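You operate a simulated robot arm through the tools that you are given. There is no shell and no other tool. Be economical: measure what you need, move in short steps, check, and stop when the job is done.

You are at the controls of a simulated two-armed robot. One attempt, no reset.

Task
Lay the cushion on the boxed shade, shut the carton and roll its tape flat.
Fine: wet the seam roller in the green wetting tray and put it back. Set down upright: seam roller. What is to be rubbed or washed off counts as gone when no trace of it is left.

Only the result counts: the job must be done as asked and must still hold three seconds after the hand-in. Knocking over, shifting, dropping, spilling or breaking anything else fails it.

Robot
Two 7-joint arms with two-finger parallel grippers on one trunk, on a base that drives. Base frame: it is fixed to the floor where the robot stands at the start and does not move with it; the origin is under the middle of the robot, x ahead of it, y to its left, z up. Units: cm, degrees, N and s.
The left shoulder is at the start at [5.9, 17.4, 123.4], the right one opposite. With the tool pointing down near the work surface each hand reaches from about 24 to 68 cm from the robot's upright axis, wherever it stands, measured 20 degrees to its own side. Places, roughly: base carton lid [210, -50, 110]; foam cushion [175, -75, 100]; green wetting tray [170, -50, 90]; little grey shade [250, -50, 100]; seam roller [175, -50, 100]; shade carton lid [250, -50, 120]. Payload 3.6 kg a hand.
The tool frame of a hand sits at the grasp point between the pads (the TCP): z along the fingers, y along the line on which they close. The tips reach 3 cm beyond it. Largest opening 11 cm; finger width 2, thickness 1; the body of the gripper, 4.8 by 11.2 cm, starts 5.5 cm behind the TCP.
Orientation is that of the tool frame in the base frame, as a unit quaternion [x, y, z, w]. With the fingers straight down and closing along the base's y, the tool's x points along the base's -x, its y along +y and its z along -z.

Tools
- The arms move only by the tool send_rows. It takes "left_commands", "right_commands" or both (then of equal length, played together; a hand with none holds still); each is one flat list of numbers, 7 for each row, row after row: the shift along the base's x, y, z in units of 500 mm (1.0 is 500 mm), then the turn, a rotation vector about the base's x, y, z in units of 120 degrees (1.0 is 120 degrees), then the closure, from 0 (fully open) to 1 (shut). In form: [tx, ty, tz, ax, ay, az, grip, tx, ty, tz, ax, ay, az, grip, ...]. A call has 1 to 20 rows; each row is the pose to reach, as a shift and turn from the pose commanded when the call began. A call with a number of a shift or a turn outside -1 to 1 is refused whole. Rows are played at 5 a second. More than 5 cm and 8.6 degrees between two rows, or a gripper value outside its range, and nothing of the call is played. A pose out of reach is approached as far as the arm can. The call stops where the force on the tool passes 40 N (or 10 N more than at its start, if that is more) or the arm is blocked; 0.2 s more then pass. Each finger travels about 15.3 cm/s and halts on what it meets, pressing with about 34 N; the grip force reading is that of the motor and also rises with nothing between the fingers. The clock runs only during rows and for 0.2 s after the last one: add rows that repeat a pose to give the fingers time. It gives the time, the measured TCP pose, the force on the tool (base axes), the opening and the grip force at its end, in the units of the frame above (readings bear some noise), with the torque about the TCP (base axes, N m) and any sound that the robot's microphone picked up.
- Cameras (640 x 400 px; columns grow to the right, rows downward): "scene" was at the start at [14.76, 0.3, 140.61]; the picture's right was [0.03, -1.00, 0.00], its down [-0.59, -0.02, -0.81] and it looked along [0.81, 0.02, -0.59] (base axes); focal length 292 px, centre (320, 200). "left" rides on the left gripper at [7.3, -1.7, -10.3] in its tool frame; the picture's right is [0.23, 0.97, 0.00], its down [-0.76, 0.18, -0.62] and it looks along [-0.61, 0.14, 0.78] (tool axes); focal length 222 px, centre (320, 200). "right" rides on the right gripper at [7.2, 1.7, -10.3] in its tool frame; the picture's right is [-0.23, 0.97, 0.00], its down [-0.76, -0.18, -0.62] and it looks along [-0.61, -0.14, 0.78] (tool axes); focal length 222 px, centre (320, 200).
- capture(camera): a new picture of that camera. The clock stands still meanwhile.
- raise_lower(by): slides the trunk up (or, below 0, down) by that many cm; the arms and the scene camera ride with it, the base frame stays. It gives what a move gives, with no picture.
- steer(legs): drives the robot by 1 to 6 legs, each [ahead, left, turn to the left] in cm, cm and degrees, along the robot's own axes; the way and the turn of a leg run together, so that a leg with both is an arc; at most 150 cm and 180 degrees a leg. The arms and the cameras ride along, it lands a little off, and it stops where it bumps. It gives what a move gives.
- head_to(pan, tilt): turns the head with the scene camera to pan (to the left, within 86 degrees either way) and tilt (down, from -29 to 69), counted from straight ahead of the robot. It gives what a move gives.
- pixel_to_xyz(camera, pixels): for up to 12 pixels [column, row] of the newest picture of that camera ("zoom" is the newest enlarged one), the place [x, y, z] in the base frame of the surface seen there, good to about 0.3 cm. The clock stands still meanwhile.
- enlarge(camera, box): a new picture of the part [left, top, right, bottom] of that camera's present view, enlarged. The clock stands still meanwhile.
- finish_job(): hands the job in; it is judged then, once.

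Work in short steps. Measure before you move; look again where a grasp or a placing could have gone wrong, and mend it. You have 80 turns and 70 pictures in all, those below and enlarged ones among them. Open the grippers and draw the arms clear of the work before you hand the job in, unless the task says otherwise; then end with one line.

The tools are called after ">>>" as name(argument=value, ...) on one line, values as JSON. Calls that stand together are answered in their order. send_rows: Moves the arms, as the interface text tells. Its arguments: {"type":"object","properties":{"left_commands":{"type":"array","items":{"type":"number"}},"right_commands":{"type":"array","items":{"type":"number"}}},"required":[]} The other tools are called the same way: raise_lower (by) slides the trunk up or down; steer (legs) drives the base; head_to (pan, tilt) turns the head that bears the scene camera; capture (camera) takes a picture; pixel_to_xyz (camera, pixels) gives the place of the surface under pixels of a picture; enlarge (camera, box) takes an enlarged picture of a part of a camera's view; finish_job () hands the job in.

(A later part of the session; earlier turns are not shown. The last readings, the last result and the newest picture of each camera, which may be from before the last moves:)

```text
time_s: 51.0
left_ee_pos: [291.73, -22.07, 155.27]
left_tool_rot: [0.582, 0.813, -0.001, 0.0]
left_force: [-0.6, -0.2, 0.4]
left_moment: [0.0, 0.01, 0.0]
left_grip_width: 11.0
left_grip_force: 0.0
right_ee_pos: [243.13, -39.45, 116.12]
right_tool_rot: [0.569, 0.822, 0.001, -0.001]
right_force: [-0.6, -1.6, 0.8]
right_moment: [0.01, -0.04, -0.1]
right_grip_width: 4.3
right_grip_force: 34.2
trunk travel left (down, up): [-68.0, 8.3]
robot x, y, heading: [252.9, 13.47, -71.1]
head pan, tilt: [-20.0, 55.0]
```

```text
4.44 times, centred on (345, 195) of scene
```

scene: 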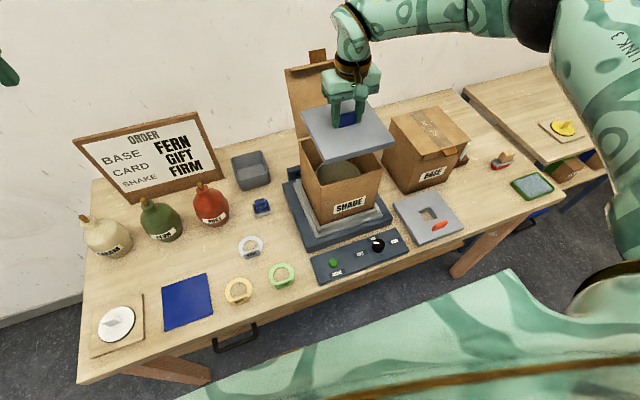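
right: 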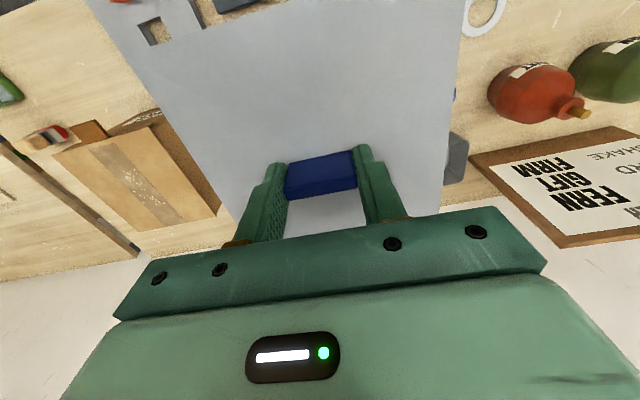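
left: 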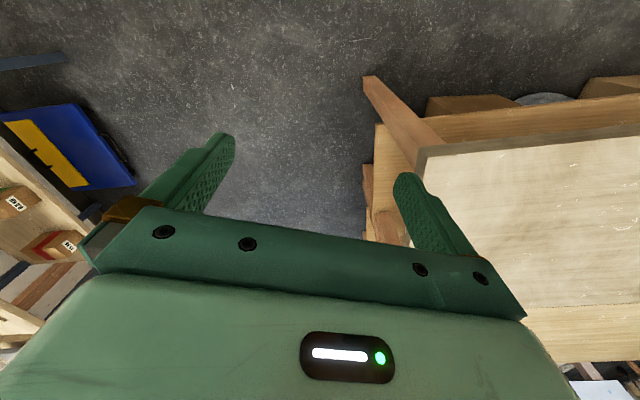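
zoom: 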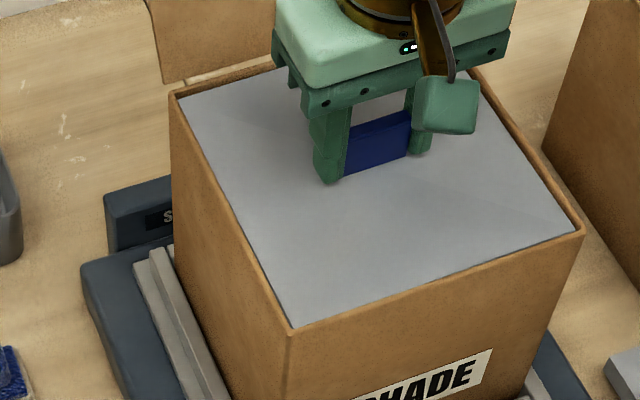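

It fits just inside the rim with little force. Continue down in small rows until it meets the shade.

>>> send_rows(right_commands=[0, 0, -0.02, 0, 0, 0, 1, 0, 0, -0.04, 0, 0, 0, 1, 0, 0, -0.06, 0, 0, 0, 1, 0, 0, -0.08, 0, 0, 0, 1, 0, 0, -0.1, 0, 0, 0, 1, 0, 0, -0.11, 0, 0, 0, 1, 0, 0, -0.12, 0, 0, 0, 1])

>>> enlarge(camera="scene", box=[300, 150, 390, 240])

```text
time_s: 52.6
left_ee_pos: [291.86, -22.0, 155.26]
left_tool_rot: [0.582, 0.813, 0.0, 0.001]
left_force: [-0.6, 1.1, -0.2]
left_moment: [-0.02, -0.01, 0.04]
left_grip_width: 11.01
left_grip_force: 0.1
right_ee_pos: [243.07, -39.44, 110.07]
right_tool_rot: [0.569, 0.822, 0.001, -0.002]
right_force: [-0.1, -0.9, -0.3]
right_moment: [0.01, 0.02, -0.03]
right_grip_width: 4.31
right_grip_force: 34.0
trunk travel left (down, up): [-68.0, 8.3]
robot x, y, heading: [252.96, 13.6, -71.3]
head pan, tilt: [-20.0, 55.0]
```

```text
4.44 times, centred on (345, 195) of scene
```

zoom: 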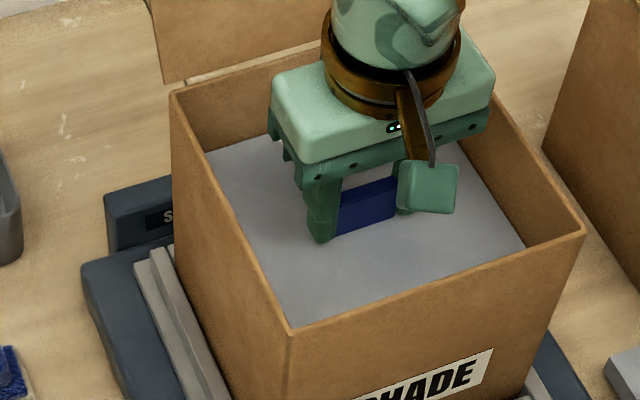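

Still free; continue down about 3 cm in 0.4 cm rows till contact.

>>> send_rows(right_commands=[0, 0, -0.01, 0, 0, 0, 1, 0, 0, -0.018, 0, 0, 0, 1, 0, 0, -0.026, 0, 0, 0, 1, 0, 0, -0.034, 0, 0, 0, 1, 0, 0, -0.042, 0, 0, 0, 1, 0, 0, -0.048, 0, 0, 0, 1])

```text
time_s: 53.6
left_ee_pos: [291.64, -21.7, 155.5]
left_tool_rot: [0.583, 0.812, -0.002, 0.001]
left_force: [-0.2, 0.0, 0.7]
left_moment: [0.01, -0.01, -0.03]
left_grip_width: 10.98
left_grip_force: 0.0
right_ee_pos: [243.27, -39.42, 109.02]
right_tool_rot: [0.571, 0.821, 0.0, 0.003]
right_force: [-5.0, 11.4, 24.6]
right_moment: [0.1, 0.72, -0.01]
right_grip_width: 4.32
right_grip_force: 33.6
trunk travel left (down, up): [-68.0, 8.3]
robot x, y, heading: [253.02, 13.3, -71.3]
head pan, tilt: [-20.0, 55.0]
stopped in row 4 (right hand): the force on the tool passed its limit at 46 N (the readings are from after the stop); the commanded pose is now the measured one
```

Contact at z 109 – the cushion rests. Ease up a hair, open, and lift out.

>>> send_rows(right_commands=[0, 0, 0.006, 0, 0, 0, 1, 0, 0, 0.006, 0, 0, 0, 0.3, 0, 0, 0.006, 0, 0, 0, 0.3, 0, 0, 0.006, 0, 0, 0, 0.3, 0, 0, 0.06, 0, 0, 0, 0.3, 0, 0, 0.14, 0, 0, 0, 0.3, 0, 0, 0.23, 0, 0, 0, 0.3, 0, 0, 0.32, 0, 0, 0, 0.3, -0.03, 0.08, 0.34, 0, 0, 0, 0.3, -0.06, 0.16, 0.34, 0, 0, 0, 0.3, -0.08, 0.22, 0.34, 0, 0, 0, 0.3])

>>> capture(camera="scene")

```text
time_s: 56.0
left_ee_pos: [291.77, -21.96, 155.26]
left_tool_rot: [0.582, 0.813, -0.001, 0.001]
left_force: [-0.2, 0.5, 0.6]
left_moment: [0.02, 0.0, 0.02]
left_grip_width: 11.03
left_grip_force: 0.0
right_ee_pos: [239.17, -28.61, 125.74]
right_tool_rot: [0.571, 0.821, 0.0, 0.002]
right_force: [0.1, -0.3, -0.1]
right_moment: [0.02, 0.03, -0.04]
right_grip_width: 7.71
right_grip_force: 0.0
trunk travel left (down, up): [-68.0, 8.3]
robot x, y, heading: [252.88, 13.72, -71.1]
head pan, tilt: [-20.0, 55.0]
```

```text
41 pictures are left
```

scene: 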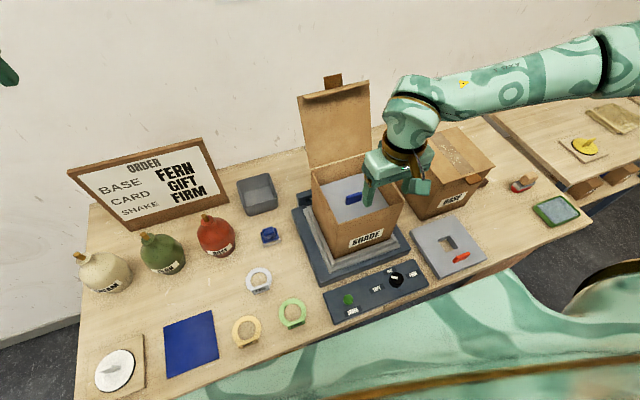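

The cushion lies inside. I check its levelness and the lid's tab/lip geometry in an enlarged view.

>>> enlarge(camera="scene", box=[285, 65, 415, 255])

>>> pixel_to_xyz(camera="scene", pixels=[[330, 178], [345, 213], [358, 182], [332, 80], [300, 96], [367, 83], [333, 95], [310, 166], [370, 155], [335, 130], [352, 197]])

```text
2.11 times, centred on (350, 160) of scene
```

zoom: 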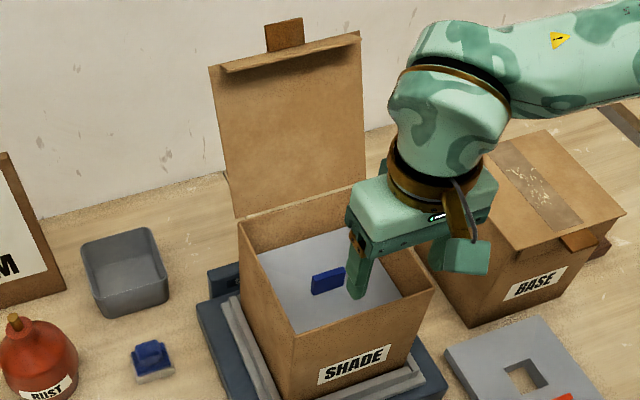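

```text
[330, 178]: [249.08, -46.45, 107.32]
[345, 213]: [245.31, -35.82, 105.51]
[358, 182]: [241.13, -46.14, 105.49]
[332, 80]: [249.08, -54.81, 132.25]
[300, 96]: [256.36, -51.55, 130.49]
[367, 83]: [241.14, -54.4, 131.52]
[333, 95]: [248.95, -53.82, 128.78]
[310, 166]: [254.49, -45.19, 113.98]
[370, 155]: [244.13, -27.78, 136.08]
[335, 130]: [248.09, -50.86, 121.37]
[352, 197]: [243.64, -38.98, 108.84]
```

The cushion is level at z 105.5. Now the lid: it leans back 21° (hinge ~z113, top ~z131, tab to ~134). I raise the trunk 8 and shift right 9, to hook the lid from behind with the right fingers.

>>> raise_lower(by=8)

>>> steer(legs=[[0, -9, 0]])

```text
time_s: 57.2
left_ee_pos: [291.85, -22.07, 163.16]
left_tool_rot: [0.582, 0.813, -0.001, 0.001]
left_force: [-0.3, 0.2, 0.1]
left_moment: [0.03, 0.03, 0.0]
left_grip_width: 11.0
left_grip_force: 0.1
right_ee_pos: [239.14, -28.65, 133.75]
right_tool_rot: [0.571, 0.821, 0.0, 0.001]
right_force: [0.3, 0.2, 0.3]
right_moment: [0.0, 0.01, -0.02]
right_grip_width: 7.68
right_grip_force: 0.1
trunk travel left (down, up): [-76.0, 0.3]
robot x, y, heading: [253.12, 13.74, -71.4]
head pan, tilt: [-20.0, 55.0]
```

```text
time_s: 58.3
left_ee_pos: [283.8, -24.77, 163.26]
left_tool_rot: [0.582, 0.813, -0.002, -0.001]
left_force: [-0.4, 0.3, -0.1]
left_moment: [0.0, 0.02, 0.01]
left_grip_width: 10.99
left_grip_force: 0.0
right_ee_pos: [231.2, -31.45, 133.95]
right_tool_rot: [0.57, 0.822, -0.002, 0.001]
right_force: [0.7, 0.3, -0.1]
right_moment: [0.03, 0.0, 0.02]
right_grip_width: 7.7
right_grip_force: 0.1
trunk travel left (down, up): [-76.0, 0.3]
robot x, y, heading: [244.72, 10.65, -71.0]
head pan, tilt: [-20.0, 55.0]
```

Pitch the right tool 25° forward, raise 8 and carry it over and behind the lid top.

>>> send_rows(right_commands=[0, 0, 0.04, -0.0492, -0.0171, 0, 0.3, 0, 0, 0.08, -0.0984, -0.0342, 0, 0.3, 0, 0, 0.12, -0.1475, -0.0514, 0, 0.3, 0, 0, 0.16, -0.1967, -0.0685, 0, 0.3, 0.046, -0.0679, 0.16, -0.1967, -0.0685, 0, 0.3, 0.092, -0.1358, 0.16, -0.1967, -0.0685, 0, 0.3, 0.138, -0.2037, 0.16, -0.1967, -0.0685, 0, 0.3, 0.184, -0.2716, 0.16, -0.1967, -0.0685, 0, 0.3, 0.23, -0.3395, 0.16, -0.1967, -0.0685, 0, 0.3, 0.276, -0.4074, 0.16, -0.1967, -0.0685, 0, 0.3, 0.322, -0.4753, 0.16, -0.1967, -0.0685, 0, 0.3, 0.368, -0.543, 0.16, -0.1967, -0.0685, 0, 0.3, 0.368, -0.543, 0.16, -0.1967, -0.0685, 0, 0.3])

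>>> head_to(pan=-10, tilt=50)

>>> capture(camera="scene")

```text
time_s: 61.1
left_ee_pos: [283.17, -24.89, 163.28]
left_tool_rot: [0.582, 0.813, 0.0, 0.0]
left_force: [0.1, 0.8, -0.3]
left_moment: [-0.01, 0.02, 0.02]
left_grip_width: 11.0
left_grip_force: 0.0
right_ee_pos: [249.27, -58.73, 141.79]
right_tool_rot: [0.556, 0.802, -0.128, 0.177]
right_force: [-0.3, 0.4, -0.3]
right_moment: [-0.01, -0.03, -0.02]
right_grip_width: 7.71
right_grip_force: 0.0
trunk travel left (down, up): [-76.0, 0.3]
robot x, y, heading: [244.36, 11.04, -71.5]
head pan, tilt: [-20.0, 55.0]
```

```text
time_s: 61.8
left_ee_pos: [283.29, -24.9, 163.33]
left_tool_rot: [0.583, 0.812, -0.001, 0.0]
left_force: [-0.2, -0.1, 0.6]
left_moment: [0.0, -0.01, -0.02]
left_grip_width: 10.98
left_grip_force: 0.1
right_ee_pos: [249.26, -58.61, 141.81]
right_tool_rot: [0.556, 0.802, -0.128, 0.177]
right_force: [-0.4, 0.6, -0.2]
right_moment: [0.0, 0.0, -0.02]
right_grip_width: 7.72
right_grip_force: 0.0
trunk travel left (down, up): [-76.0, 0.3]
robot x, y, heading: [244.55, 10.56, -71.3]
head pan, tilt: [-10.0, 50.0]
```

```text
39 pictures are left
```

scene: 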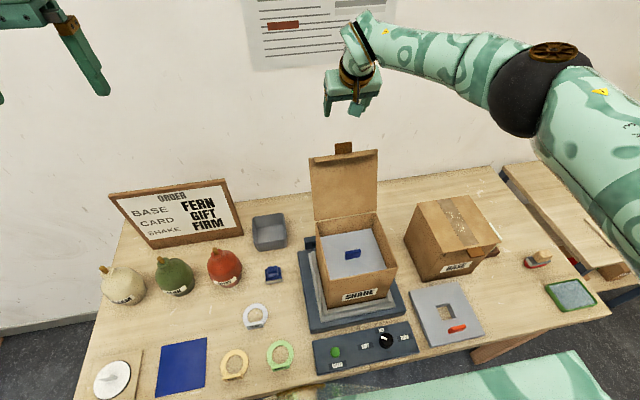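

Hand is behind and above the lid top. Lower 8.3 cm behind it and pull gently toward me 8 cm.

>>> send_rows(right_commands=[0, 0, -0.083, 0, 0, 0, 0.3, 0, 0, -0.166, 0, 0, 0, 0.3, -0.0132, 0.0378, -0.166, 0, 0, 0, 0.3, -0.0263, 0.0755, -0.166, 0, 0, 0, 0.3, -0.0395, 0.1133, -0.17, 0, 0, 0, 0.3, -0.0526, 0.151, -0.175, 0, 0, 0, 0.3])

>>> enlarge(camera="scene", box=[270, 50, 430, 250])

```text
time_s: 63.2
left_ee_pos: [283.2, -24.91, 163.33]
left_tool_rot: [0.582, 0.813, 0.0, 0.001]
left_force: [0.0, -0.3, 0.5]
left_moment: [-0.04, -0.02, 0.0]
left_grip_width: 10.98
left_grip_force: 0.0
right_ee_pos: [246.58, -51.08, 133.08]
right_tool_rot: [0.556, 0.802, -0.127, 0.176]
right_force: [-0.6, -0.3, 0.7]
right_moment: [0.03, -0.02, 0.06]
right_grip_width: 7.72
right_grip_force: 0.0
trunk travel left (down, up): [-76.0, 0.3]
robot x, y, heading: [244.28, 10.85, -71.3]
head pan, tilt: [-10.0, 50.0]
```

```text
2.00 times, centred on (350, 150) of scene
```

zoom: 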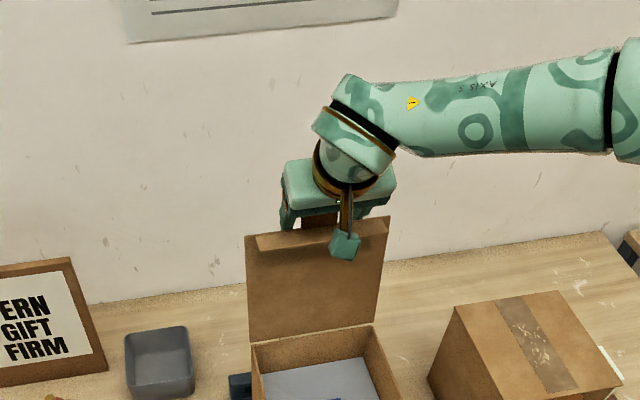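

The lid follows, near vertical now. I continue along the lid's arc forward and down.

>>> send_rows(right_commands=[-0.0151, 0.0434, -0.008, 0, 0, 0, 0.3, -0.0296, 0.085, -0.022, 0, 0, 0, 0.3, -0.0441, 0.1265, -0.038, 0, 0, 0, 0.3, -0.0572, 0.1643, -0.056, 0, 0, 0, 0.3, -0.0678, 0.1945, -0.074, 0, 0, 0, 0.3, -0.0783, 0.2247, -0.092, 0, 0, 0, 0.3, -0.0882, 0.253, -0.114, 0, 0, 0, 0.3, -0.0987, 0.2832, -0.142, 0, 0, 0, 0.3, -0.1079, 0.3096, -0.176, 0, 0, 0, 0.3, -0.1145, 0.3285, -0.21, 0, 0, 0, 0.3, -0.1191, 0.3417, -0.242, 0, 0, 0, 0.3])

>>> enlarge(camera="scene", box=[270, 110, 430, 310])

```text
time_s: 65.6
left_ee_pos: [283.44, -24.96, 163.22]
left_tool_rot: [0.583, 0.813, -0.001, 0.0]
left_force: [-0.2, -0.3, 0.0]
left_moment: [0.02, 0.02, 0.01]
left_grip_width: 11.0
left_grip_force: 0.0
right_ee_pos: [240.71, -34.13, 121.1]
right_tool_rot: [0.556, 0.802, -0.128, 0.176]
right_force: [-0.3, 0.5, -0.6]
right_moment: [-0.04, 0.04, 0.01]
right_grip_width: 7.7
right_grip_force: 0.1
trunk travel left (down, up): [-76.0, 0.3]
robot x, y, heading: [244.74, 11.02, -71.1]
head pan, tilt: [-10.0, 50.0]
```

```text
2.00 times, centred on (350, 210) of scene
```

zoom: 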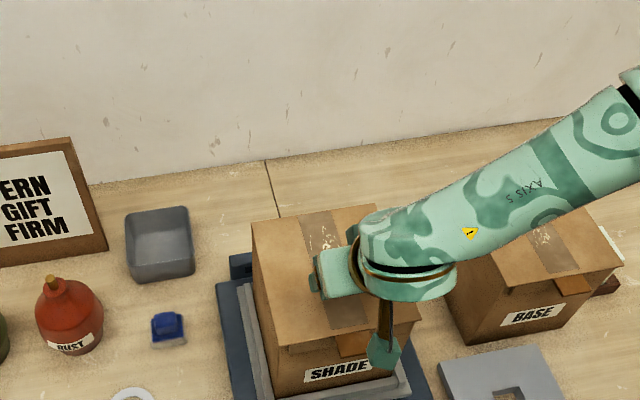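

The lid is down, tape showing. Press down gently to seat it, then lift away.

>>> send_rows(right_commands=[0, 0, -0.014, 0, 0, 0, 0.3, 0, 0, -0.028, 0, 0, 0, 0.3, 0, 0, -0.042, 0, 0, 0, 0.3, 0, 0, -0.056, 0, 0, 0, 0.3, 0, 0, -0.07, 0, 0, 0, 0.3, 0, 0, -0.084, 0, 0, 0, 0.3, 0, 0, -0.098, 0, 0, 0, 0.3])

```text
time_s: 67.2
left_ee_pos: [283.33, -24.97, 163.26]
left_tool_rot: [0.581, 0.814, -0.001, 0.0]
left_force: [0.4, -0.3, 0.7]
left_moment: [-0.02, -0.01, -0.01]
left_grip_width: 10.96
left_grip_force: 0.0
right_ee_pos: [240.59, -34.06, 118.21]
right_tool_rot: [0.557, 0.802, -0.128, 0.174]
right_force: [0.0, -0.8, 0.1]
right_moment: [-0.01, -0.04, 0.02]
right_grip_width: 7.7
right_grip_force: 0.1
right hand out of reach, approached as far as the arm can: row 5, 6, 7
trunk travel left (down, up): [-76.0, 0.3]
robot x, y, heading: [244.54, 10.87, -71.3]
head pan, tilt: [-10.0, 50.0]
```

Out of arm range at this trunk height. Lift the hand clear to the side and look at the lid.

>>> send_rows(right_commands=[0, 0, 0.06, 0, 0, 0, 0.3, -0.02, 0.06, 0.12, 0, 0, 0, 0.3, -0.06, 0.12, 0.14, 0, 0, 0, 0.3, -0.12, 0.16, 0.14, 0, 0, 0, 0.3, -0.19, 0.18, 0.14, 0, 0, 0, 0.3, -0.26, 0.2, 0.14, 0, 0, 0, 0.3])

>>> enlarge(camera="scene", box=[290, 190, 420, 310])

```text
time_s: 68.6
left_ee_pos: [282.99, -24.77, 163.43]
left_tool_rot: [0.582, 0.814, -0.001, 0.003]
left_force: [-0.4, 0.6, -0.4]
left_moment: [-0.02, 0.0, 0.0]
left_grip_width: 10.99
left_grip_force: 0.1
right_ee_pos: [228.25, -31.39, 131.24]
right_tool_rot: [0.555, 0.804, -0.127, 0.173]
right_force: [-0.6, 0.1, -0.5]
right_moment: [0.02, -0.03, -0.03]
right_grip_width: 7.7
right_grip_force: 0.1
right hand out of reach, approached as far as the arm can: row 2, 3, 4, 5, 6
trunk travel left (down, up): [-76.0, 0.3]
robot x, y, heading: [244.66, 10.71, -71.2]
head pan, tilt: [-10.0, 50.0]
```

```text
3.33 times, centred on (355, 250) of scene
```

zoom: 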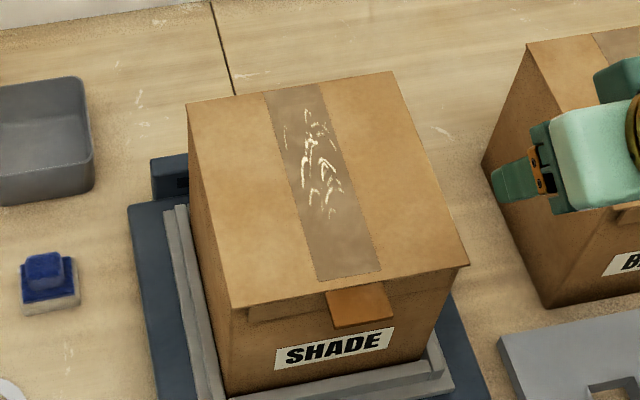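

The lid is down with white wrinkle marks on the tape's middle. Measure lid level and marks' extent.

>>> pixel_to_xyz(camera="zoom", pixels=[[190, 106], [390, 75], [462, 262], [235, 302], [307, 112], [333, 214], [285, 135], [345, 195], [267, 92], [320, 86], [320, 278], [378, 268]])

>>> pixel_to_xyz(camera="zoom", pixels=[[280, 314], [360, 305], [232, 318], [310, 150], [328, 170], [330, 128], [308, 205], [240, 365], [430, 320]])

```text
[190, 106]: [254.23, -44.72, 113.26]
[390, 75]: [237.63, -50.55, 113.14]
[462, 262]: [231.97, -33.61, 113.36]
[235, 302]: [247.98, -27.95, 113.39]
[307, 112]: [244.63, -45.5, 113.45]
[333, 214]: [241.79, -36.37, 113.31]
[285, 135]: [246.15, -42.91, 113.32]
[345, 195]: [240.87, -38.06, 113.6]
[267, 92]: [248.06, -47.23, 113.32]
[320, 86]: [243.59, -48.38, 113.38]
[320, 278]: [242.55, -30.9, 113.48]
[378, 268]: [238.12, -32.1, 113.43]
```

```text
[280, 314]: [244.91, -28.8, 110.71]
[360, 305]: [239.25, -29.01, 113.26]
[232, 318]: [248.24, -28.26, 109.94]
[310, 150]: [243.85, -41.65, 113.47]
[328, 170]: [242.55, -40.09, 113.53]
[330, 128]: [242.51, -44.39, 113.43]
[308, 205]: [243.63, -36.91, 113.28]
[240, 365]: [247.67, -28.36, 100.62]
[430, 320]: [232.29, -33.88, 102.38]
```

The lid is flat at 113.3 all round, i.e. shut. Marks span (244.6,-45.5) to (241.8,-36.4), tape 4.6 cm wide. Now I restore the right tool vertical, then drive to the roller/tray.

>>> send_rows(right_commands=[0, 0, 0, 0.05, 0.017, 0, 0, 0, 0, 0, 0.1, 0.0345, 0, 0, 0, 0, 0, 0.15, 0.052, 0, 0, 0, 0, 0, 0.1967, 0.0685, 0, 0])

>>> steer(legs=[[-5, 0, 0], [0, -66, 0]])

>>> raise_lower(by=-22)

>>> capture(camera="scene")

```text
time_s: 69.6
left_ee_pos: [283.37, -25.07, 163.23]
left_tool_rot: [0.582, 0.813, -0.001, -0.001]
left_force: [1.1, -0.9, -0.6]
left_moment: [0.03, -0.02, 0.01]
left_grip_width: 10.98
left_grip_force: 0.1
right_ee_pos: [228.48, -31.3, 131.43]
right_tool_rot: [0.57, 0.822, 0.0, 0.001]
right_force: [-0.4, 0.8, 0.3]
right_moment: [0.03, 0.04, 0.02]
right_grip_width: 11.0
right_grip_force: 0.0
trunk travel left (down, up): [-76.0, 0.3]
robot x, y, heading: [244.54, 11.0, -71.7]
head pan, tilt: [-10.0, 50.0]
```

```text
time_s: 73.8
left_ee_pos: [219.15, -41.39, 163.29]
left_tool_rot: [0.581, 0.814, -0.001, 0.0]
left_force: [0.2, -0.1, 0.2]
left_moment: [0.03, -0.01, 0.02]
left_grip_width: 11.01
left_grip_force: 0.1
right_ee_pos: [164.25, -47.94, 131.41]
right_tool_rot: [0.57, 0.822, 0.0, 0.002]
right_force: [-0.3, 0.1, -0.2]
right_moment: [0.01, 0.0, 0.03]
right_grip_width: 10.98
right_grip_force: 0.0
trunk travel left (down, up): [-76.0, 0.3]
robot x, y, heading: [180.24, -5.78, -71.5]
head pan, tilt: [-10.0, 50.0]
```

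```text
time_s: 76.1
left_ee_pos: [219.05, -41.44, 141.3]
left_tool_rot: [0.582, 0.814, -0.001, 0.001]
left_force: [-0.2, 0.2, 0.1]
left_moment: [-0.02, 0.04, -0.02]
left_grip_width: 11.01
left_grip_force: 0.1
right_ee_pos: [164.02, -47.92, 109.57]
right_tool_rot: [0.57, 0.822, 0.0, 0.002]
right_force: [-0.6, 0.4, -0.6]
right_moment: [-0.02, 0.0, 0.01]
right_grip_width: 10.99
right_grip_force: 0.0
trunk travel left (down, up): [-54.0, 22.3]
robot x, y, heading: [180.12, -5.84, -71.1]
head pan, tilt: [-10.0, 50.0]
```

```text
35 pictures are left
```

scene: 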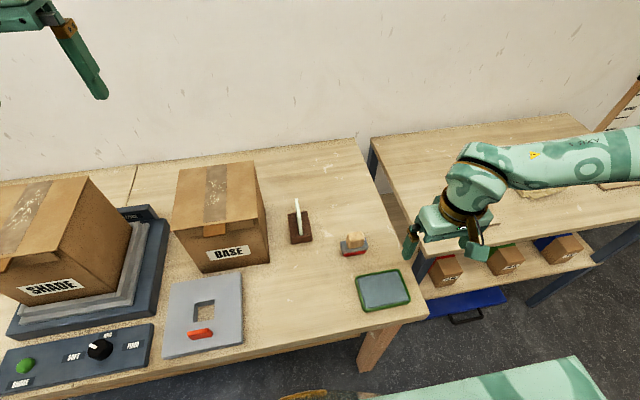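

Roller at (354,243), tray at (383,291). Enlarge to measure both.

>>> enlarge(camera="scene", box=[330, 220, 420, 320])

```text
4.00 times, centred on (375, 270) of scene
```

zoom: 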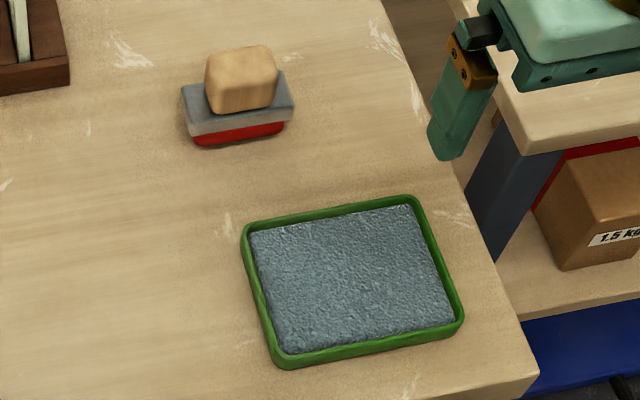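

>>> pixel_to_xyz(camera="zoom", pixels=[[212, 55], [272, 50], [208, 82], [274, 80], [240, 95], [184, 115], [290, 100], [192, 140], [280, 128], [240, 55], [183, 90], [288, 75]])

>>> pixel_to_xyz(camera="zoom", pixels=[[245, 230], [412, 200], [460, 320], [280, 358], [345, 280], [260, 245], [405, 215], [440, 310], [290, 345], [240, 128], [216, 108], [276, 98]])

```text
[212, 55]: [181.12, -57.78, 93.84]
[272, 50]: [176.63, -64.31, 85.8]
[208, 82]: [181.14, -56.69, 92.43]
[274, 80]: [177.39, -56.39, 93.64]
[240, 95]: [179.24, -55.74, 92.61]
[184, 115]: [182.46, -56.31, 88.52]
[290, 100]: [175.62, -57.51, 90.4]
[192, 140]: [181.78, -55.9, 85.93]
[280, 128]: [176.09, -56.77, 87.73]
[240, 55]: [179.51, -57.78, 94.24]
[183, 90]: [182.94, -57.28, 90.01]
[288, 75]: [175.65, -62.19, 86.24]
```

```text
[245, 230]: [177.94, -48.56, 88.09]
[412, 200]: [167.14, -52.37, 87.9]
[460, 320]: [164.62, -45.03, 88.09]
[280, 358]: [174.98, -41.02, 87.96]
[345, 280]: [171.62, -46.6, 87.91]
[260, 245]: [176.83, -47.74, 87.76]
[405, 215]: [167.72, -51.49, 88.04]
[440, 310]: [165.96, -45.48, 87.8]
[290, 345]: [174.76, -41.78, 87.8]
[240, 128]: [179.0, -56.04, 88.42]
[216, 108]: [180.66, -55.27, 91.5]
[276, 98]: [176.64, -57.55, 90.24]
```

Handle centre ≈(179.3,-57.1), top 94.2; the roller is yawed about 10°. Move the right hand above it and look.

>>> send_rows(right_commands=[0.076, -0.046, 0, 0, 0, -0.02, 0, 0.153, -0.092, 0, 0, 0, -0.04, 0, 0.23, -0.138, 0, 0, 0, -0.06, 0, 0.306, -0.184, -0.03, 0, 0, -0.075, 0, 0.306, -0.184, -0.11, 0, 0, -0.075, 0, 0.306, -0.184, -0.11, 0, 0, -0.075, 0])

>>> capture(camera="right")

```text
time_s: 77.5
left_ee_pos: [219.12, -41.46, 141.25]
left_tool_rot: [0.581, 0.814, -0.001, 0.0]
left_force: [-0.6, 0.0, 0.2]
left_moment: [0.01, 0.02, 0.0]
left_grip_width: 11.0
left_grip_force: 0.1
right_ee_pos: [179.4, -57.13, 103.85]
right_tool_rot: [0.632, 0.775, 0.0, 0.002]
right_force: [0.3, -0.6, 0.2]
right_moment: [-0.01, -0.04, 0.0]
right_grip_width: 10.99
right_grip_force: 0.0
trunk travel left (down, up): [-54.0, 22.3]
robot x, y, heading: [180.12, -5.97, -71.0]
head pan, tilt: [-10.0, 50.0]
```

```text
33 pictures are left
```

right: 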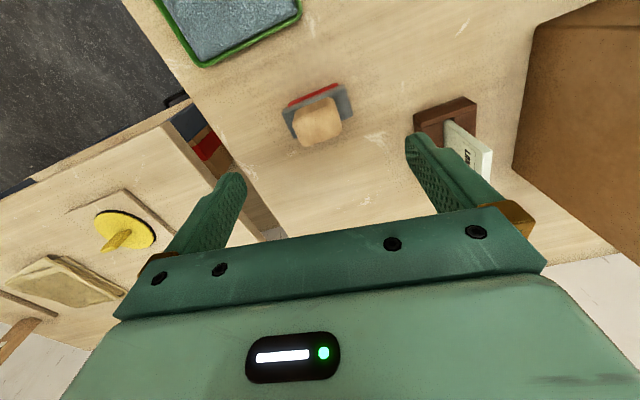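

>>> enlarge(camera="right", box=[260, 60, 380, 160])

```text
4.00 times, centred on (320, 110) of right
```

zoom: 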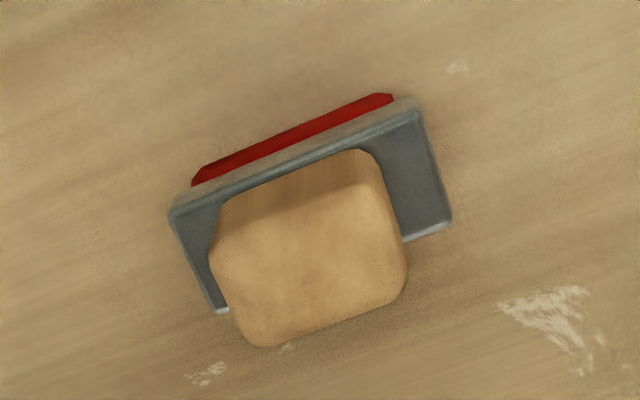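

>>> pixel_to_xyz(camera="zoom", pixels=[[215, 265], [405, 270], [225, 215], [370, 160], [260, 340], [395, 295], [310, 260], [175, 215], [412, 105], [447, 225], [218, 308], [300, 170]])

>>> pixel_to_xyz(camera="zoom", pixels=[[195, 180], [392, 97], [220, 225], [245, 200], [385, 215], [370, 190], [240, 330], [330, 325], [320, 190], [230, 240], [398, 240], [270, 345]])

```text
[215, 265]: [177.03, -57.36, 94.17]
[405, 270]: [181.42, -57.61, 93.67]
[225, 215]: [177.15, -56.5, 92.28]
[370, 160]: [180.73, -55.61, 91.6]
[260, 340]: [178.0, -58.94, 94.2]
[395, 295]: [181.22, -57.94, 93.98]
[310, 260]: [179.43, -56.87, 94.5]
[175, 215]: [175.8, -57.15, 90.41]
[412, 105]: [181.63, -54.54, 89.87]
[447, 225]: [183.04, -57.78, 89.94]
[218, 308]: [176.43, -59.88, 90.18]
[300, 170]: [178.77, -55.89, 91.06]
```

```text
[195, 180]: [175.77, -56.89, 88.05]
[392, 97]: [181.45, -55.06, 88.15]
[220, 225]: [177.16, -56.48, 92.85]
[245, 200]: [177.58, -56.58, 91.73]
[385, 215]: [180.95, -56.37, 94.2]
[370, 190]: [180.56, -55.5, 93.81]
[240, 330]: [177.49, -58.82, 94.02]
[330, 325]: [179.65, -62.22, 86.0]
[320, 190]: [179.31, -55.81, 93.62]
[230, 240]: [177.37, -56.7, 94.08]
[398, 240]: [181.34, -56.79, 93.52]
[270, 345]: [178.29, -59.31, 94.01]
```

Roller body yaw is about 22° with centre (179.2,-57.3). Turn the tool +10° onto it, rise 4, then lower the trunk 12.

>>> send_rows(right_commands=[-0.002, -0.002, 0.04, 0, 0, 0.044, 0, -0.004, -0.004, 0.08, 0, 0, 0.0867, 0, -0.004, -0.004, 0.08, 0, 0, 0.0867, 0])

>>> raise_lower(by=-12)

>>> enlarge(camera="right", box=[220, 40, 420, 220])

```text
time_s: 78.3
left_ee_pos: [219.05, -41.45, 141.23]
left_tool_rot: [0.581, 0.814, -0.001, 0.0]
left_force: [0.1, 1.1, -0.2]
left_moment: [-0.04, 0.0, 0.02]
left_grip_width: 11.0
left_grip_force: 0.0
right_ee_pos: [179.25, -57.29, 108.11]
right_tool_rot: [0.559, 0.829, 0.0, 0.002]
right_force: [-0.4, -0.1, 0.2]
right_moment: [0.02, -0.01, -0.02]
right_grip_width: 10.99
right_grip_force: 0.0
trunk travel left (down, up): [-54.0, 22.3]
robot x, y, heading: [180.22, -5.9, -71.1]
head pan, tilt: [-10.0, 50.0]
```

```text
time_s: 79.8
left_ee_pos: [219.17, -41.48, 129.26]
left_tool_rot: [0.581, 0.814, -0.001, 0.0]
left_force: [0.2, -0.1, 0.3]
left_moment: [-0.03, -0.03, -0.02]
left_grip_width: 10.98
left_grip_force: 0.0
right_ee_pos: [179.13, -57.43, 95.92]
right_tool_rot: [0.559, 0.829, 0.0, 0.002]
right_force: [0.0, -0.1, -0.4]
right_moment: [0.0, 0.0, -0.01]
right_grip_width: 10.97
right_grip_force: 0.1
trunk travel left (down, up): [-42.0, 34.3]
robot x, y, heading: [180.66, -6.06, -71.1]
head pan, tilt: [-10.0, 50.0]
```

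```text
2.22 times, centred on (320, 130) of right
```

zoom: 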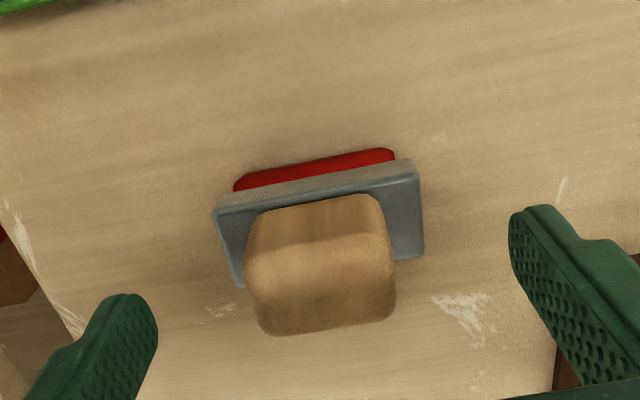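

Aligned (edges parallel to the finger line). Lower 2.0 to z 93.9 and close.

>>> send_rows(right_commands=[0.002, 0, -0.04, 0, 0, 0, 0, 0.002, 0, -0.04, 0, 0, 0, 0, 0.002, 0, -0.04, 0, 0, 0, 1, 0.002, 0, -0.04, 0, 0, 0, 1, 0.002, 0, -0.04, 0, 0, 0, 1, 0.002, 0, -0.04, 0, 0, 0, 1])

>>> enlarge(camera="right", box=[220, 40, 420, 220])

```text
time_s: 81.2
left_ee_pos: [219.08, -41.44, 129.34]
left_tool_rot: [0.582, 0.813, 0.0, 0.001]
left_force: [-0.1, 0.7, -0.1]
left_moment: [0.0, -0.02, -0.01]
left_grip_width: 11.0
left_grip_force: 0.0
right_ee_pos: [179.29, -57.45, 93.83]
right_tool_rot: [0.559, 0.829, -0.001, 0.002]
right_force: [-0.5, -0.7, 1.5]
right_moment: [-0.11, -0.02, -0.07]
right_grip_width: 4.38
right_grip_force: 34.4
trunk travel left (down, up): [-42.0, 34.3]
robot x, y, heading: [180.32, -6.01, -71.2]
head pan, tilt: [-10.0, 50.0]
```

```text
2.22 times, centred on (320, 130) of right
```

zoom: 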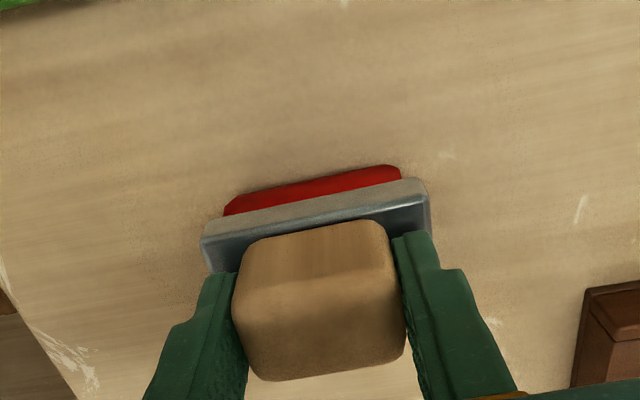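

Gripped (4.4 cm). Lift 5, carry over the tray centre (171.3,-46.8) and lower to just above the pad.

>>> send_rows(right_commands=[0, 0, 0.05, 0, 0, 0, 1, 0, 0, 0.1, 0, 0, 0, 1, -0.053, 0.071, 0.1, 0, 0, 0, 1, -0.106, 0.142, 0.1, 0, 0, 0, 1, -0.16, 0.213, 0.1, 0, 0, 0, 1, -0.16, 0.213, 0.06, 0, 0, 0, 1, -0.16, 0.213, 0.048, 0, 0, 0, 1, -0.16, 0.213, 0.048, 0, 0, 0, 1])

>>> capture(camera="right")

```text
time_s: 83.0
left_ee_pos: [219.04, -41.58, 129.22]
left_tool_rot: [0.582, 0.814, -0.001, 0.001]
left_force: [-0.2, -0.1, 0.9]
left_moment: [-0.02, -0.03, 0.0]
left_grip_width: 11.0
left_grip_force: 0.1
right_ee_pos: [171.31, -46.76, 96.34]
right_tool_rot: [0.559, 0.829, 0.0, 0.001]
right_force: [-0.2, -0.3, -0.2]
right_moment: [0.03, -0.02, 0.03]
right_grip_width: 4.36
right_grip_force: 33.9
trunk travel left (down, up): [-42.0, 34.3]
robot x, y, heading: [180.36, -5.57, -71.4]
head pan, tilt: [-10.0, 50.0]
```

```text
29 pictures are left
```

right: 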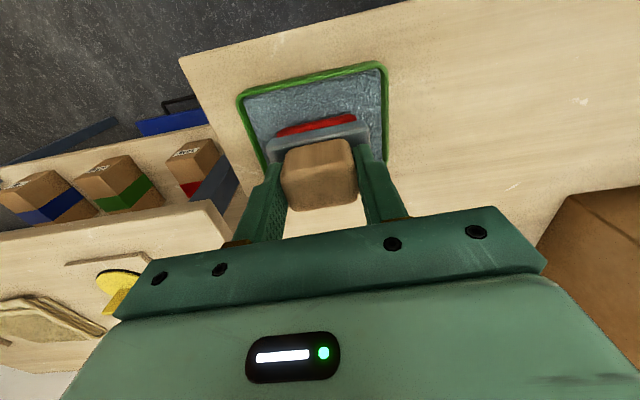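

Over the pad. Lower in 0.2 cm rows to a light press, hold, then rise.

>>> send_rows(right_commands=[0, 0, -0.006, 0, 0, 0, 1, 0, 0, -0.01, 0, 0, 0, 1, 0, 0, -0.014, 0, 0, 0, 1, 0, 0, -0.018, 0, 0, 0, 1, 0, 0, -0.018, 0, 0, 0, 1, 0, 0, -0.018, 0, 0, 0, 1])

```text
time_s: 84.4
left_ee_pos: [219.08, -41.41, 129.4]
left_tool_rot: [0.581, 0.814, -0.003, 0.001]
left_force: [-0.1, 0.6, 0.5]
left_moment: [-0.01, 0.0, 0.03]
left_grip_width: 11.0
left_grip_force: 0.0
right_ee_pos: [171.27, -46.8, 95.54]
right_tool_rot: [0.559, 0.829, -0.001, 0.003]
right_force: [-6.6, -7.9, 32.5]
right_moment: [-0.3, 0.31, -0.26]
right_grip_width: 4.38
right_grip_force: 33.5
trunk travel left (down, up): [-42.0, 34.3]
robot x, y, heading: [179.98, -5.77, -71.1]
head pan, tilt: [-10.0, 50.0]
```

Firm contact (32 N) at z 95.5. Hold lighter for a moment, rise, and look at the roller.

>>> send_rows(right_commands=[0, 0, 0.004, 0, 0, 0, 1, 0, 0, 0.006, 0, 0, 0, 1, 0, 0, 0.008, 0, 0, 0, 1, 0, 0, 0.05, 0, 0, 0, 1, 0, 0, 0.1, 0, 0, 0, 1, 0, 0, 0.15, 0, 0, 0, 1, 0, 0, 0.15, 0, 0, 0, 1])

>>> head_to(pan=-12, tilt=55)

>>> capture(camera="scene")

```text
time_s: 86.0
left_ee_pos: [219.13, -41.48, 129.18]
left_tool_rot: [0.581, 0.814, -0.001, 0.001]
left_force: [-0.3, -0.8, 0.4]
left_moment: [0.01, 0.0, -0.02]
left_grip_width: 11.0
left_grip_force: 0.1
right_ee_pos: [171.39, -46.58, 102.91]
right_tool_rot: [0.56, 0.829, 0.0, 0.002]
right_force: [-0.2, 0.4, -1.8]
right_moment: [0.01, 0.02, 0.0]
right_grip_width: 4.39
right_grip_force: 33.5
trunk travel left (down, up): [-42.0, 34.3]
robot x, y, heading: [179.85, -5.95, -70.9]
head pan, tilt: [-10.0, 50.0]
```

```text
time_s: 86.7
left_ee_pos: [219.12, -41.48, 129.33]
left_tool_rot: [0.582, 0.813, -0.001, 0.0]
left_force: [-0.5, -0.1, 0.2]
left_moment: [0.0, -0.05, -0.03]
left_grip_width: 11.02
left_grip_force: 0.1
right_ee_pos: [171.26, -46.65, 102.95]
right_tool_rot: [0.559, 0.829, 0.0, 0.001]
right_force: [0.7, -0.4, -1.2]
right_moment: [-0.02, -0.01, -0.04]
right_grip_width: 4.37
right_grip_force: 34.5
trunk travel left (down, up): [-42.0, 34.3]
robot x, y, heading: [180.04, -5.91, -71.4]
head pan, tilt: [-12.0, 55.0]
```

```text
28 pictures are left
```

scene: 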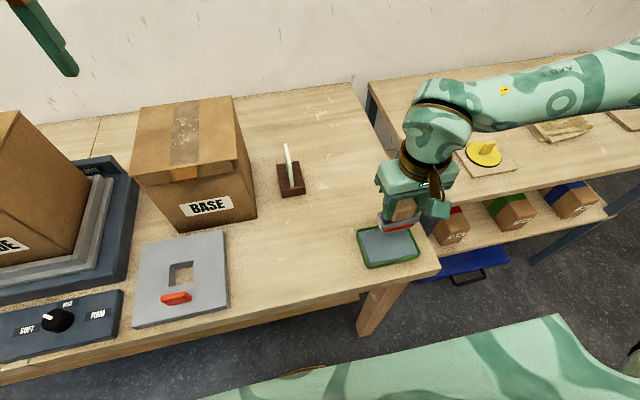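

>>> enlarge(camera="scene", box=[350, 160, 450, 275])

```text
3.48 times, centred on (400, 218) of scene
```

zoom: 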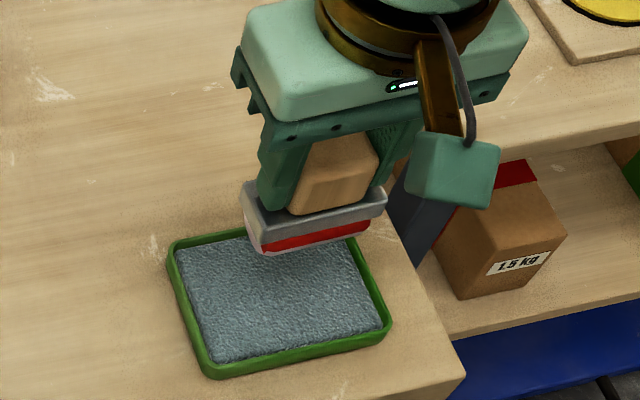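

A wet film is now on the roller's face and the tray stayed put. Raise the trunk 30 and drive left 70, ahead 8, to bring the roller above the front of the shade carton's tape.

>>> raise_lower(by=30)

>>> steer(legs=[[0, 70, 0], [8, 0, 0]])

>>> head_to(pan=-20, tilt=60)

>>> capture(camera="scene")

```text
time_s: 89.7
left_ee_pos: [219.14, -41.49, 159.23]
left_tool_rot: [0.581, 0.814, -0.001, 0.001]
left_force: [0.1, 0.5, 0.8]
left_moment: [0.01, -0.01, -0.01]
left_grip_width: 11.01
left_grip_force: 0.1
right_ee_pos: [171.24, -46.72, 132.93]
right_tool_rot: [0.559, 0.829, 0.0, 0.001]
right_force: [0.0, -0.1, -2.4]
right_moment: [-0.03, -0.02, 0.0]
right_grip_width: 4.38
right_grip_force: 33.6
trunk travel left (down, up): [-72.0, 4.3]
robot x, y, heading: [180.28, -5.68, -71.1]
head pan, tilt: [-12.0, 55.0]
```

```text
time_s: 94.2
left_ee_pos: [287.08, -24.89, 159.76]
left_tool_rot: [0.581, 0.814, -0.005, 0.006]
left_force: [1.3, 0.9, 0.3]
left_moment: [-0.06, -0.01, 0.0]
left_grip_width: 11.01
left_grip_force: 0.0
right_ee_pos: [239.46, -30.43, 133.26]
right_tool_rot: [0.559, 0.829, -0.004, 0.005]
right_force: [0.3, 0.9, -1.1]
right_moment: [-0.07, 0.0, 0.0]
right_grip_width: 4.35
right_grip_force: 34.0
trunk travel left (down, up): [-72.0, 4.3]
robot x, y, heading: [248.83, 9.62, -70.9]
head pan, tilt: [-12.0, 55.0]
```

```text
time_s: 94.9
left_ee_pos: [287.44, -25.86, 159.5]
left_tool_rot: [0.58, 0.814, -0.002, 0.002]
left_force: [0.5, -0.1, 0.4]
left_moment: [-0.02, 0.03, -0.01]
left_grip_width: 11.02
left_grip_force: 0.0
right_ee_pos: [239.69, -31.3, 132.95]
right_tool_rot: [0.559, 0.829, -0.001, 0.002]
right_force: [-1.2, -0.5, -3.0]
right_moment: [0.01, 0.02, -0.02]
right_grip_width: 4.35
right_grip_force: 33.8
trunk travel left (down, up): [-72.0, 4.3]
robot x, y, heading: [248.82, 9.34, -71.0]
head pan, tilt: [-20.0, 60.0]
```

```text
26 pictures are left
```

scene: 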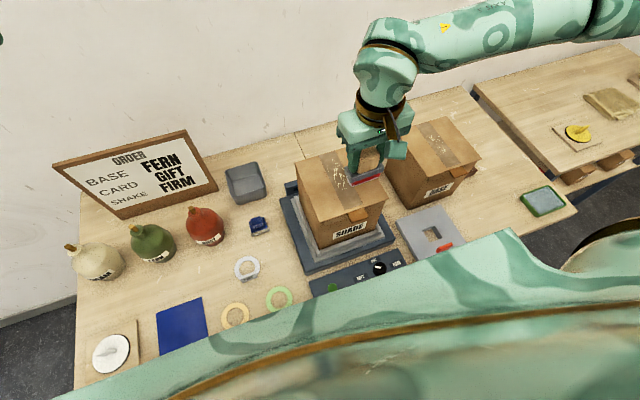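

Roller hangs over the lid front at (239.7,-31.3,133). Move to the tape's front part and lower to just above contact (z≈121.8).

>>> send_rows(right_commands=[0.028, -0.056, 0, 0, 0, 0, 1, 0.028, -0.056, -0.07, 0, 0, 0, 1, 0.028, -0.056, -0.14, 0, 0, 0, 1, 0.028, -0.056, -0.2, 0, 0, 0, 1, 0.028, -0.056, -0.222, 0, 0, 0, 1, 0.028, -0.056, -0.222, 0, 0, 0, 1])

>>> enlarge(camera="scene", box=[280, 120, 420, 260])

```text
time_s: 96.3
left_ee_pos: [287.53, -26.29, 159.35]
left_tool_rot: [0.58, 0.814, -0.001, 0.001]
left_force: [0.3, -0.6, -0.6]
left_moment: [-0.02, -0.01, 0.0]
left_grip_width: 11.02
left_grip_force: 0.0
right_ee_pos: [241.1, -34.43, 121.88]
right_tool_rot: [0.559, 0.829, 0.0, 0.002]
right_force: [-0.1, 0.8, -1.1]
right_moment: [-0.02, 0.01, 0.04]
right_grip_width: 4.36
right_grip_force: 34.5
trunk travel left (down, up): [-72.0, 4.3]
robot x, y, heading: [248.56, 9.61, -71.0]
head pan, tilt: [-20.0, 60.0]
```

```text
2.86 times, centred on (350, 190) of scene
```

zoom: 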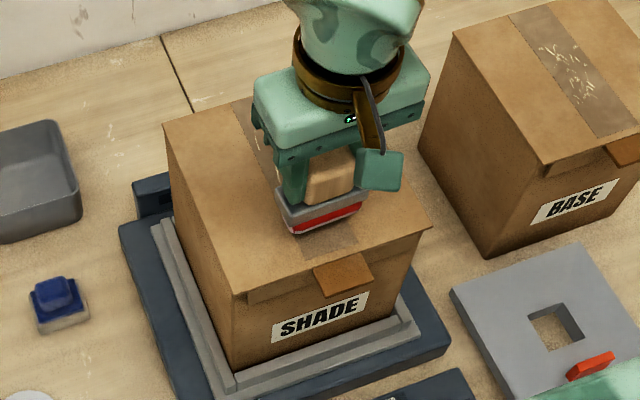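

Lower slowly to contact.

>>> send_rows(right_commands=[0, 0, -0.006, 0, 0, 0, 1, 0, 0, -0.01, 0, 0, 0, 1, 0, 0, -0.013, 0, 0, 0, 1, 0, 0, -0.015, 0, 0, 0, 1, 0, 0, -0.015, 0, 0, 0, 1])

```text
time_s: 97.5
left_ee_pos: [287.52, -26.28, 159.46]
left_tool_rot: [0.581, 0.814, -0.001, 0.001]
left_force: [-0.5, 0.2, 0.6]
left_moment: [-0.03, 0.01, -0.01]
left_grip_width: 11.0
left_grip_force: 0.0
right_ee_pos: [241.16, -34.4, 121.18]
right_tool_rot: [0.559, 0.829, 0.0, 0.002]
right_force: [0.2, 0.3, -1.2]
right_moment: [-0.02, 0.01, 0.0]
right_grip_width: 4.36
right_grip_force: 33.4
trunk travel left (down, up): [-72.0, 4.3]
robot x, y, heading: [248.43, 9.3, -71.0]
head pan, tilt: [-20.0, 60.0]
```

Not yet touching; lower a bit further.

>>> send_rows(right_commands=[0, 0, -0.003, 0, 0, 0, 1, 0, 0, -0.005, 0, 0, 0, 1, 0, 0, -0.007, 0, 0, 0, 1, 0, 0, -0.007, 0, 0, 0, 1])

```text
time_s: 98.5
left_ee_pos: [287.48, -25.97, 159.43]
left_tool_rot: [0.58, 0.814, -0.003, 0.002]
left_force: [-0.7, 0.3, 0.3]
left_moment: [0.0, -0.03, 0.0]
left_grip_width: 10.97
left_grip_force: 0.1
right_ee_pos: [241.17, -34.39, 120.94]
right_tool_rot: [0.558, 0.83, -0.001, 0.004]
right_force: [-2.4, -1.0, 23.6]
right_moment: [-0.54, 0.14, -0.06]
right_grip_width: 4.38
right_grip_force: 33.8
trunk travel left (down, up): [-72.0, 4.3]
robot x, y, heading: [248.52, 9.7, -71.0]
head pan, tilt: [-20.0, 60.0]
```

Contact, 24 N. Ease slightly and roll along the tape to its back end and forward again.

>>> send_rows(right_commands=[0.0132, -0.0378, 0.002, 0, 0, 0, 1, 0.0263, -0.0755, 0.002, 0, 0, 0, 1, 0.0395, -0.1133, 0.002, 0, 0, 0, 1, 0.0526, -0.151, 0.002, 0, 0, 0, 1, 0.0658, -0.1888, 0.002, 0, 0, 0, 1, 0.079, -0.2266, 0.002, 0, 0, 0, 1, 0.0855, -0.2454, 0.002, 0, 0, 0, 1, 0.0724, -0.2077, 0.002, 0, 0, 0, 1, 0.0592, -0.1699, 0.002, 0, 0, 0, 1, 0.0461, -0.1322, 0.002, 0, 0, 0, 1, 0.0329, -0.0944, 0.002, 0, 0, 0, 1, 0.0197, -0.0566, 0.002, 0, 0, 0, 1, 0.0066, -0.0189, 0.002, 0, 0, 0, 1, 0, 0, 0.002, 0, 0, 0, 1])

>>> enlarge(camera="scene", box=[280, 120, 420, 260])

```text
time_s: 101.5
left_ee_pos: [287.57, -26.23, 159.35]
left_tool_rot: [0.581, 0.814, -0.001, 0.001]
left_force: [1.0, 0.3, -0.1]
left_moment: [-0.01, 0.02, -0.01]
left_grip_width: 11.0
left_grip_force: 0.0
right_ee_pos: [241.24, -34.41, 120.77]
right_tool_rot: [0.558, 0.83, -0.001, 0.002]
right_force: [0.3, 0.8, -1.6]
right_moment: [-0.01, -0.03, 0.0]
right_grip_width: 4.35
right_grip_force: 34.1
trunk travel left (down, up): [-72.0, 4.3]
robot x, y, heading: [248.31, 9.27, -71.0]
head pan, tilt: [-20.0, 60.0]
```

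```text
2.86 times, centred on (350, 190) of scene
```

zoom: 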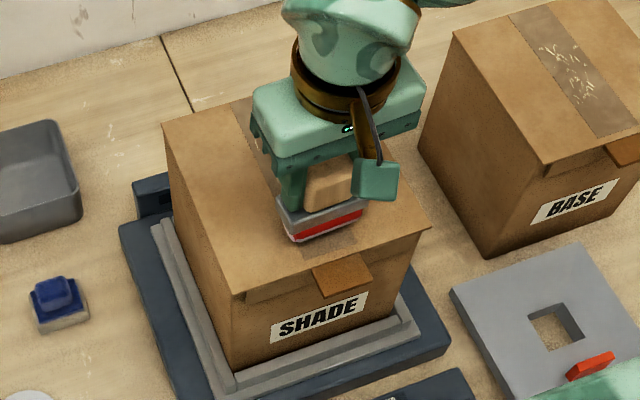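

Force vanished (roller slid a bit in the grip or lid gave). Lift, shift toward me and inspect the tape.

>>> send_rows(right_commands=[0, 0, 0.05, 0, 0, 0, 1, 0, 0, 0.12, 0, 0, 0, 1, -0.02, 0.06, 0.16, 0, 0, 0, 1, -0.05, 0.14, 0.16, 0, 0, 0, 1, -0.08, 0.22, 0.16, 0, 0, 0, 1])

>>> enlarge(camera="scene", box=[280, 120, 420, 260])

```text
time_s: 102.7
left_ee_pos: [287.46, -26.15, 159.36]
left_tool_rot: [0.581, 0.814, -0.002, 0.001]
left_force: [-0.3, 0.6, 0.7]
left_moment: [-0.03, -0.02, 0.01]
left_grip_width: 11.0
left_grip_force: 0.0
right_ee_pos: [237.02, -23.37, 128.96]
right_tool_rot: [0.558, 0.83, -0.001, 0.002]
right_force: [-0.3, -0.4, -1.2]
right_moment: [-0.04, 0.02, -0.04]
right_grip_width: 4.4
right_grip_force: 34.4
trunk travel left (down, up): [-72.0, 4.3]
robot x, y, heading: [248.54, 9.44, -71.0]
head pan, tilt: [-20.0, 60.0]
```

```text
2.86 times, centred on (350, 190) of scene
```

zoom: 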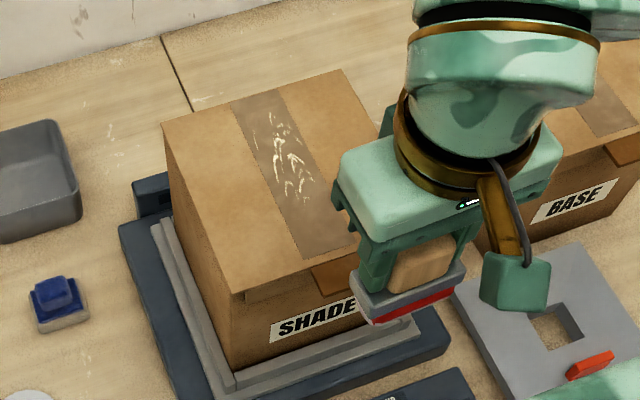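

Marks remain; the pressure was lost. Return to the front of the tape and press again, reading the force.

>>> send_rows(right_commands=[0.03, -0.08, 0, 0, 0, 0, 1, 0.06, -0.16, 0, 0, 0, 0, 1, 0.08, -0.22, -0.06, 0, 0, 0, 1, 0.08, -0.22, -0.14, 0, 0, 0, 1, 0.08, -0.22, -0.16, 0, 0, 0, 1, 0.08, -0.22, -0.166, 0, 0, 0, 1, 0.08, -0.22, -0.17, 0, 0, 0, 1, 0.08, -0.22, -0.17, 0, 0, 0, 1])

```text
time_s: 104.5
left_ee_pos: [287.72, -25.9, 159.48]
left_tool_rot: [0.581, 0.814, -0.002, 0.002]
left_force: [1.0, 0.0, 0.4]
left_moment: [-0.01, 0.0, 0.0]
left_grip_width: 10.98
left_grip_force: 0.1
right_ee_pos: [241.37, -34.33, 120.49]
right_tool_rot: [0.559, 0.829, -0.001, 0.004]
right_force: [-1.6, -0.4, 28.7]
right_moment: [-0.48, 0.13, -0.05]
right_grip_width: 4.36
right_grip_force: 34.1
trunk travel left (down, up): [-72.0, 4.3]
robot x, y, heading: [248.67, 9.46, -70.8]
head pan, tilt: [-20.0, 60.0]
```

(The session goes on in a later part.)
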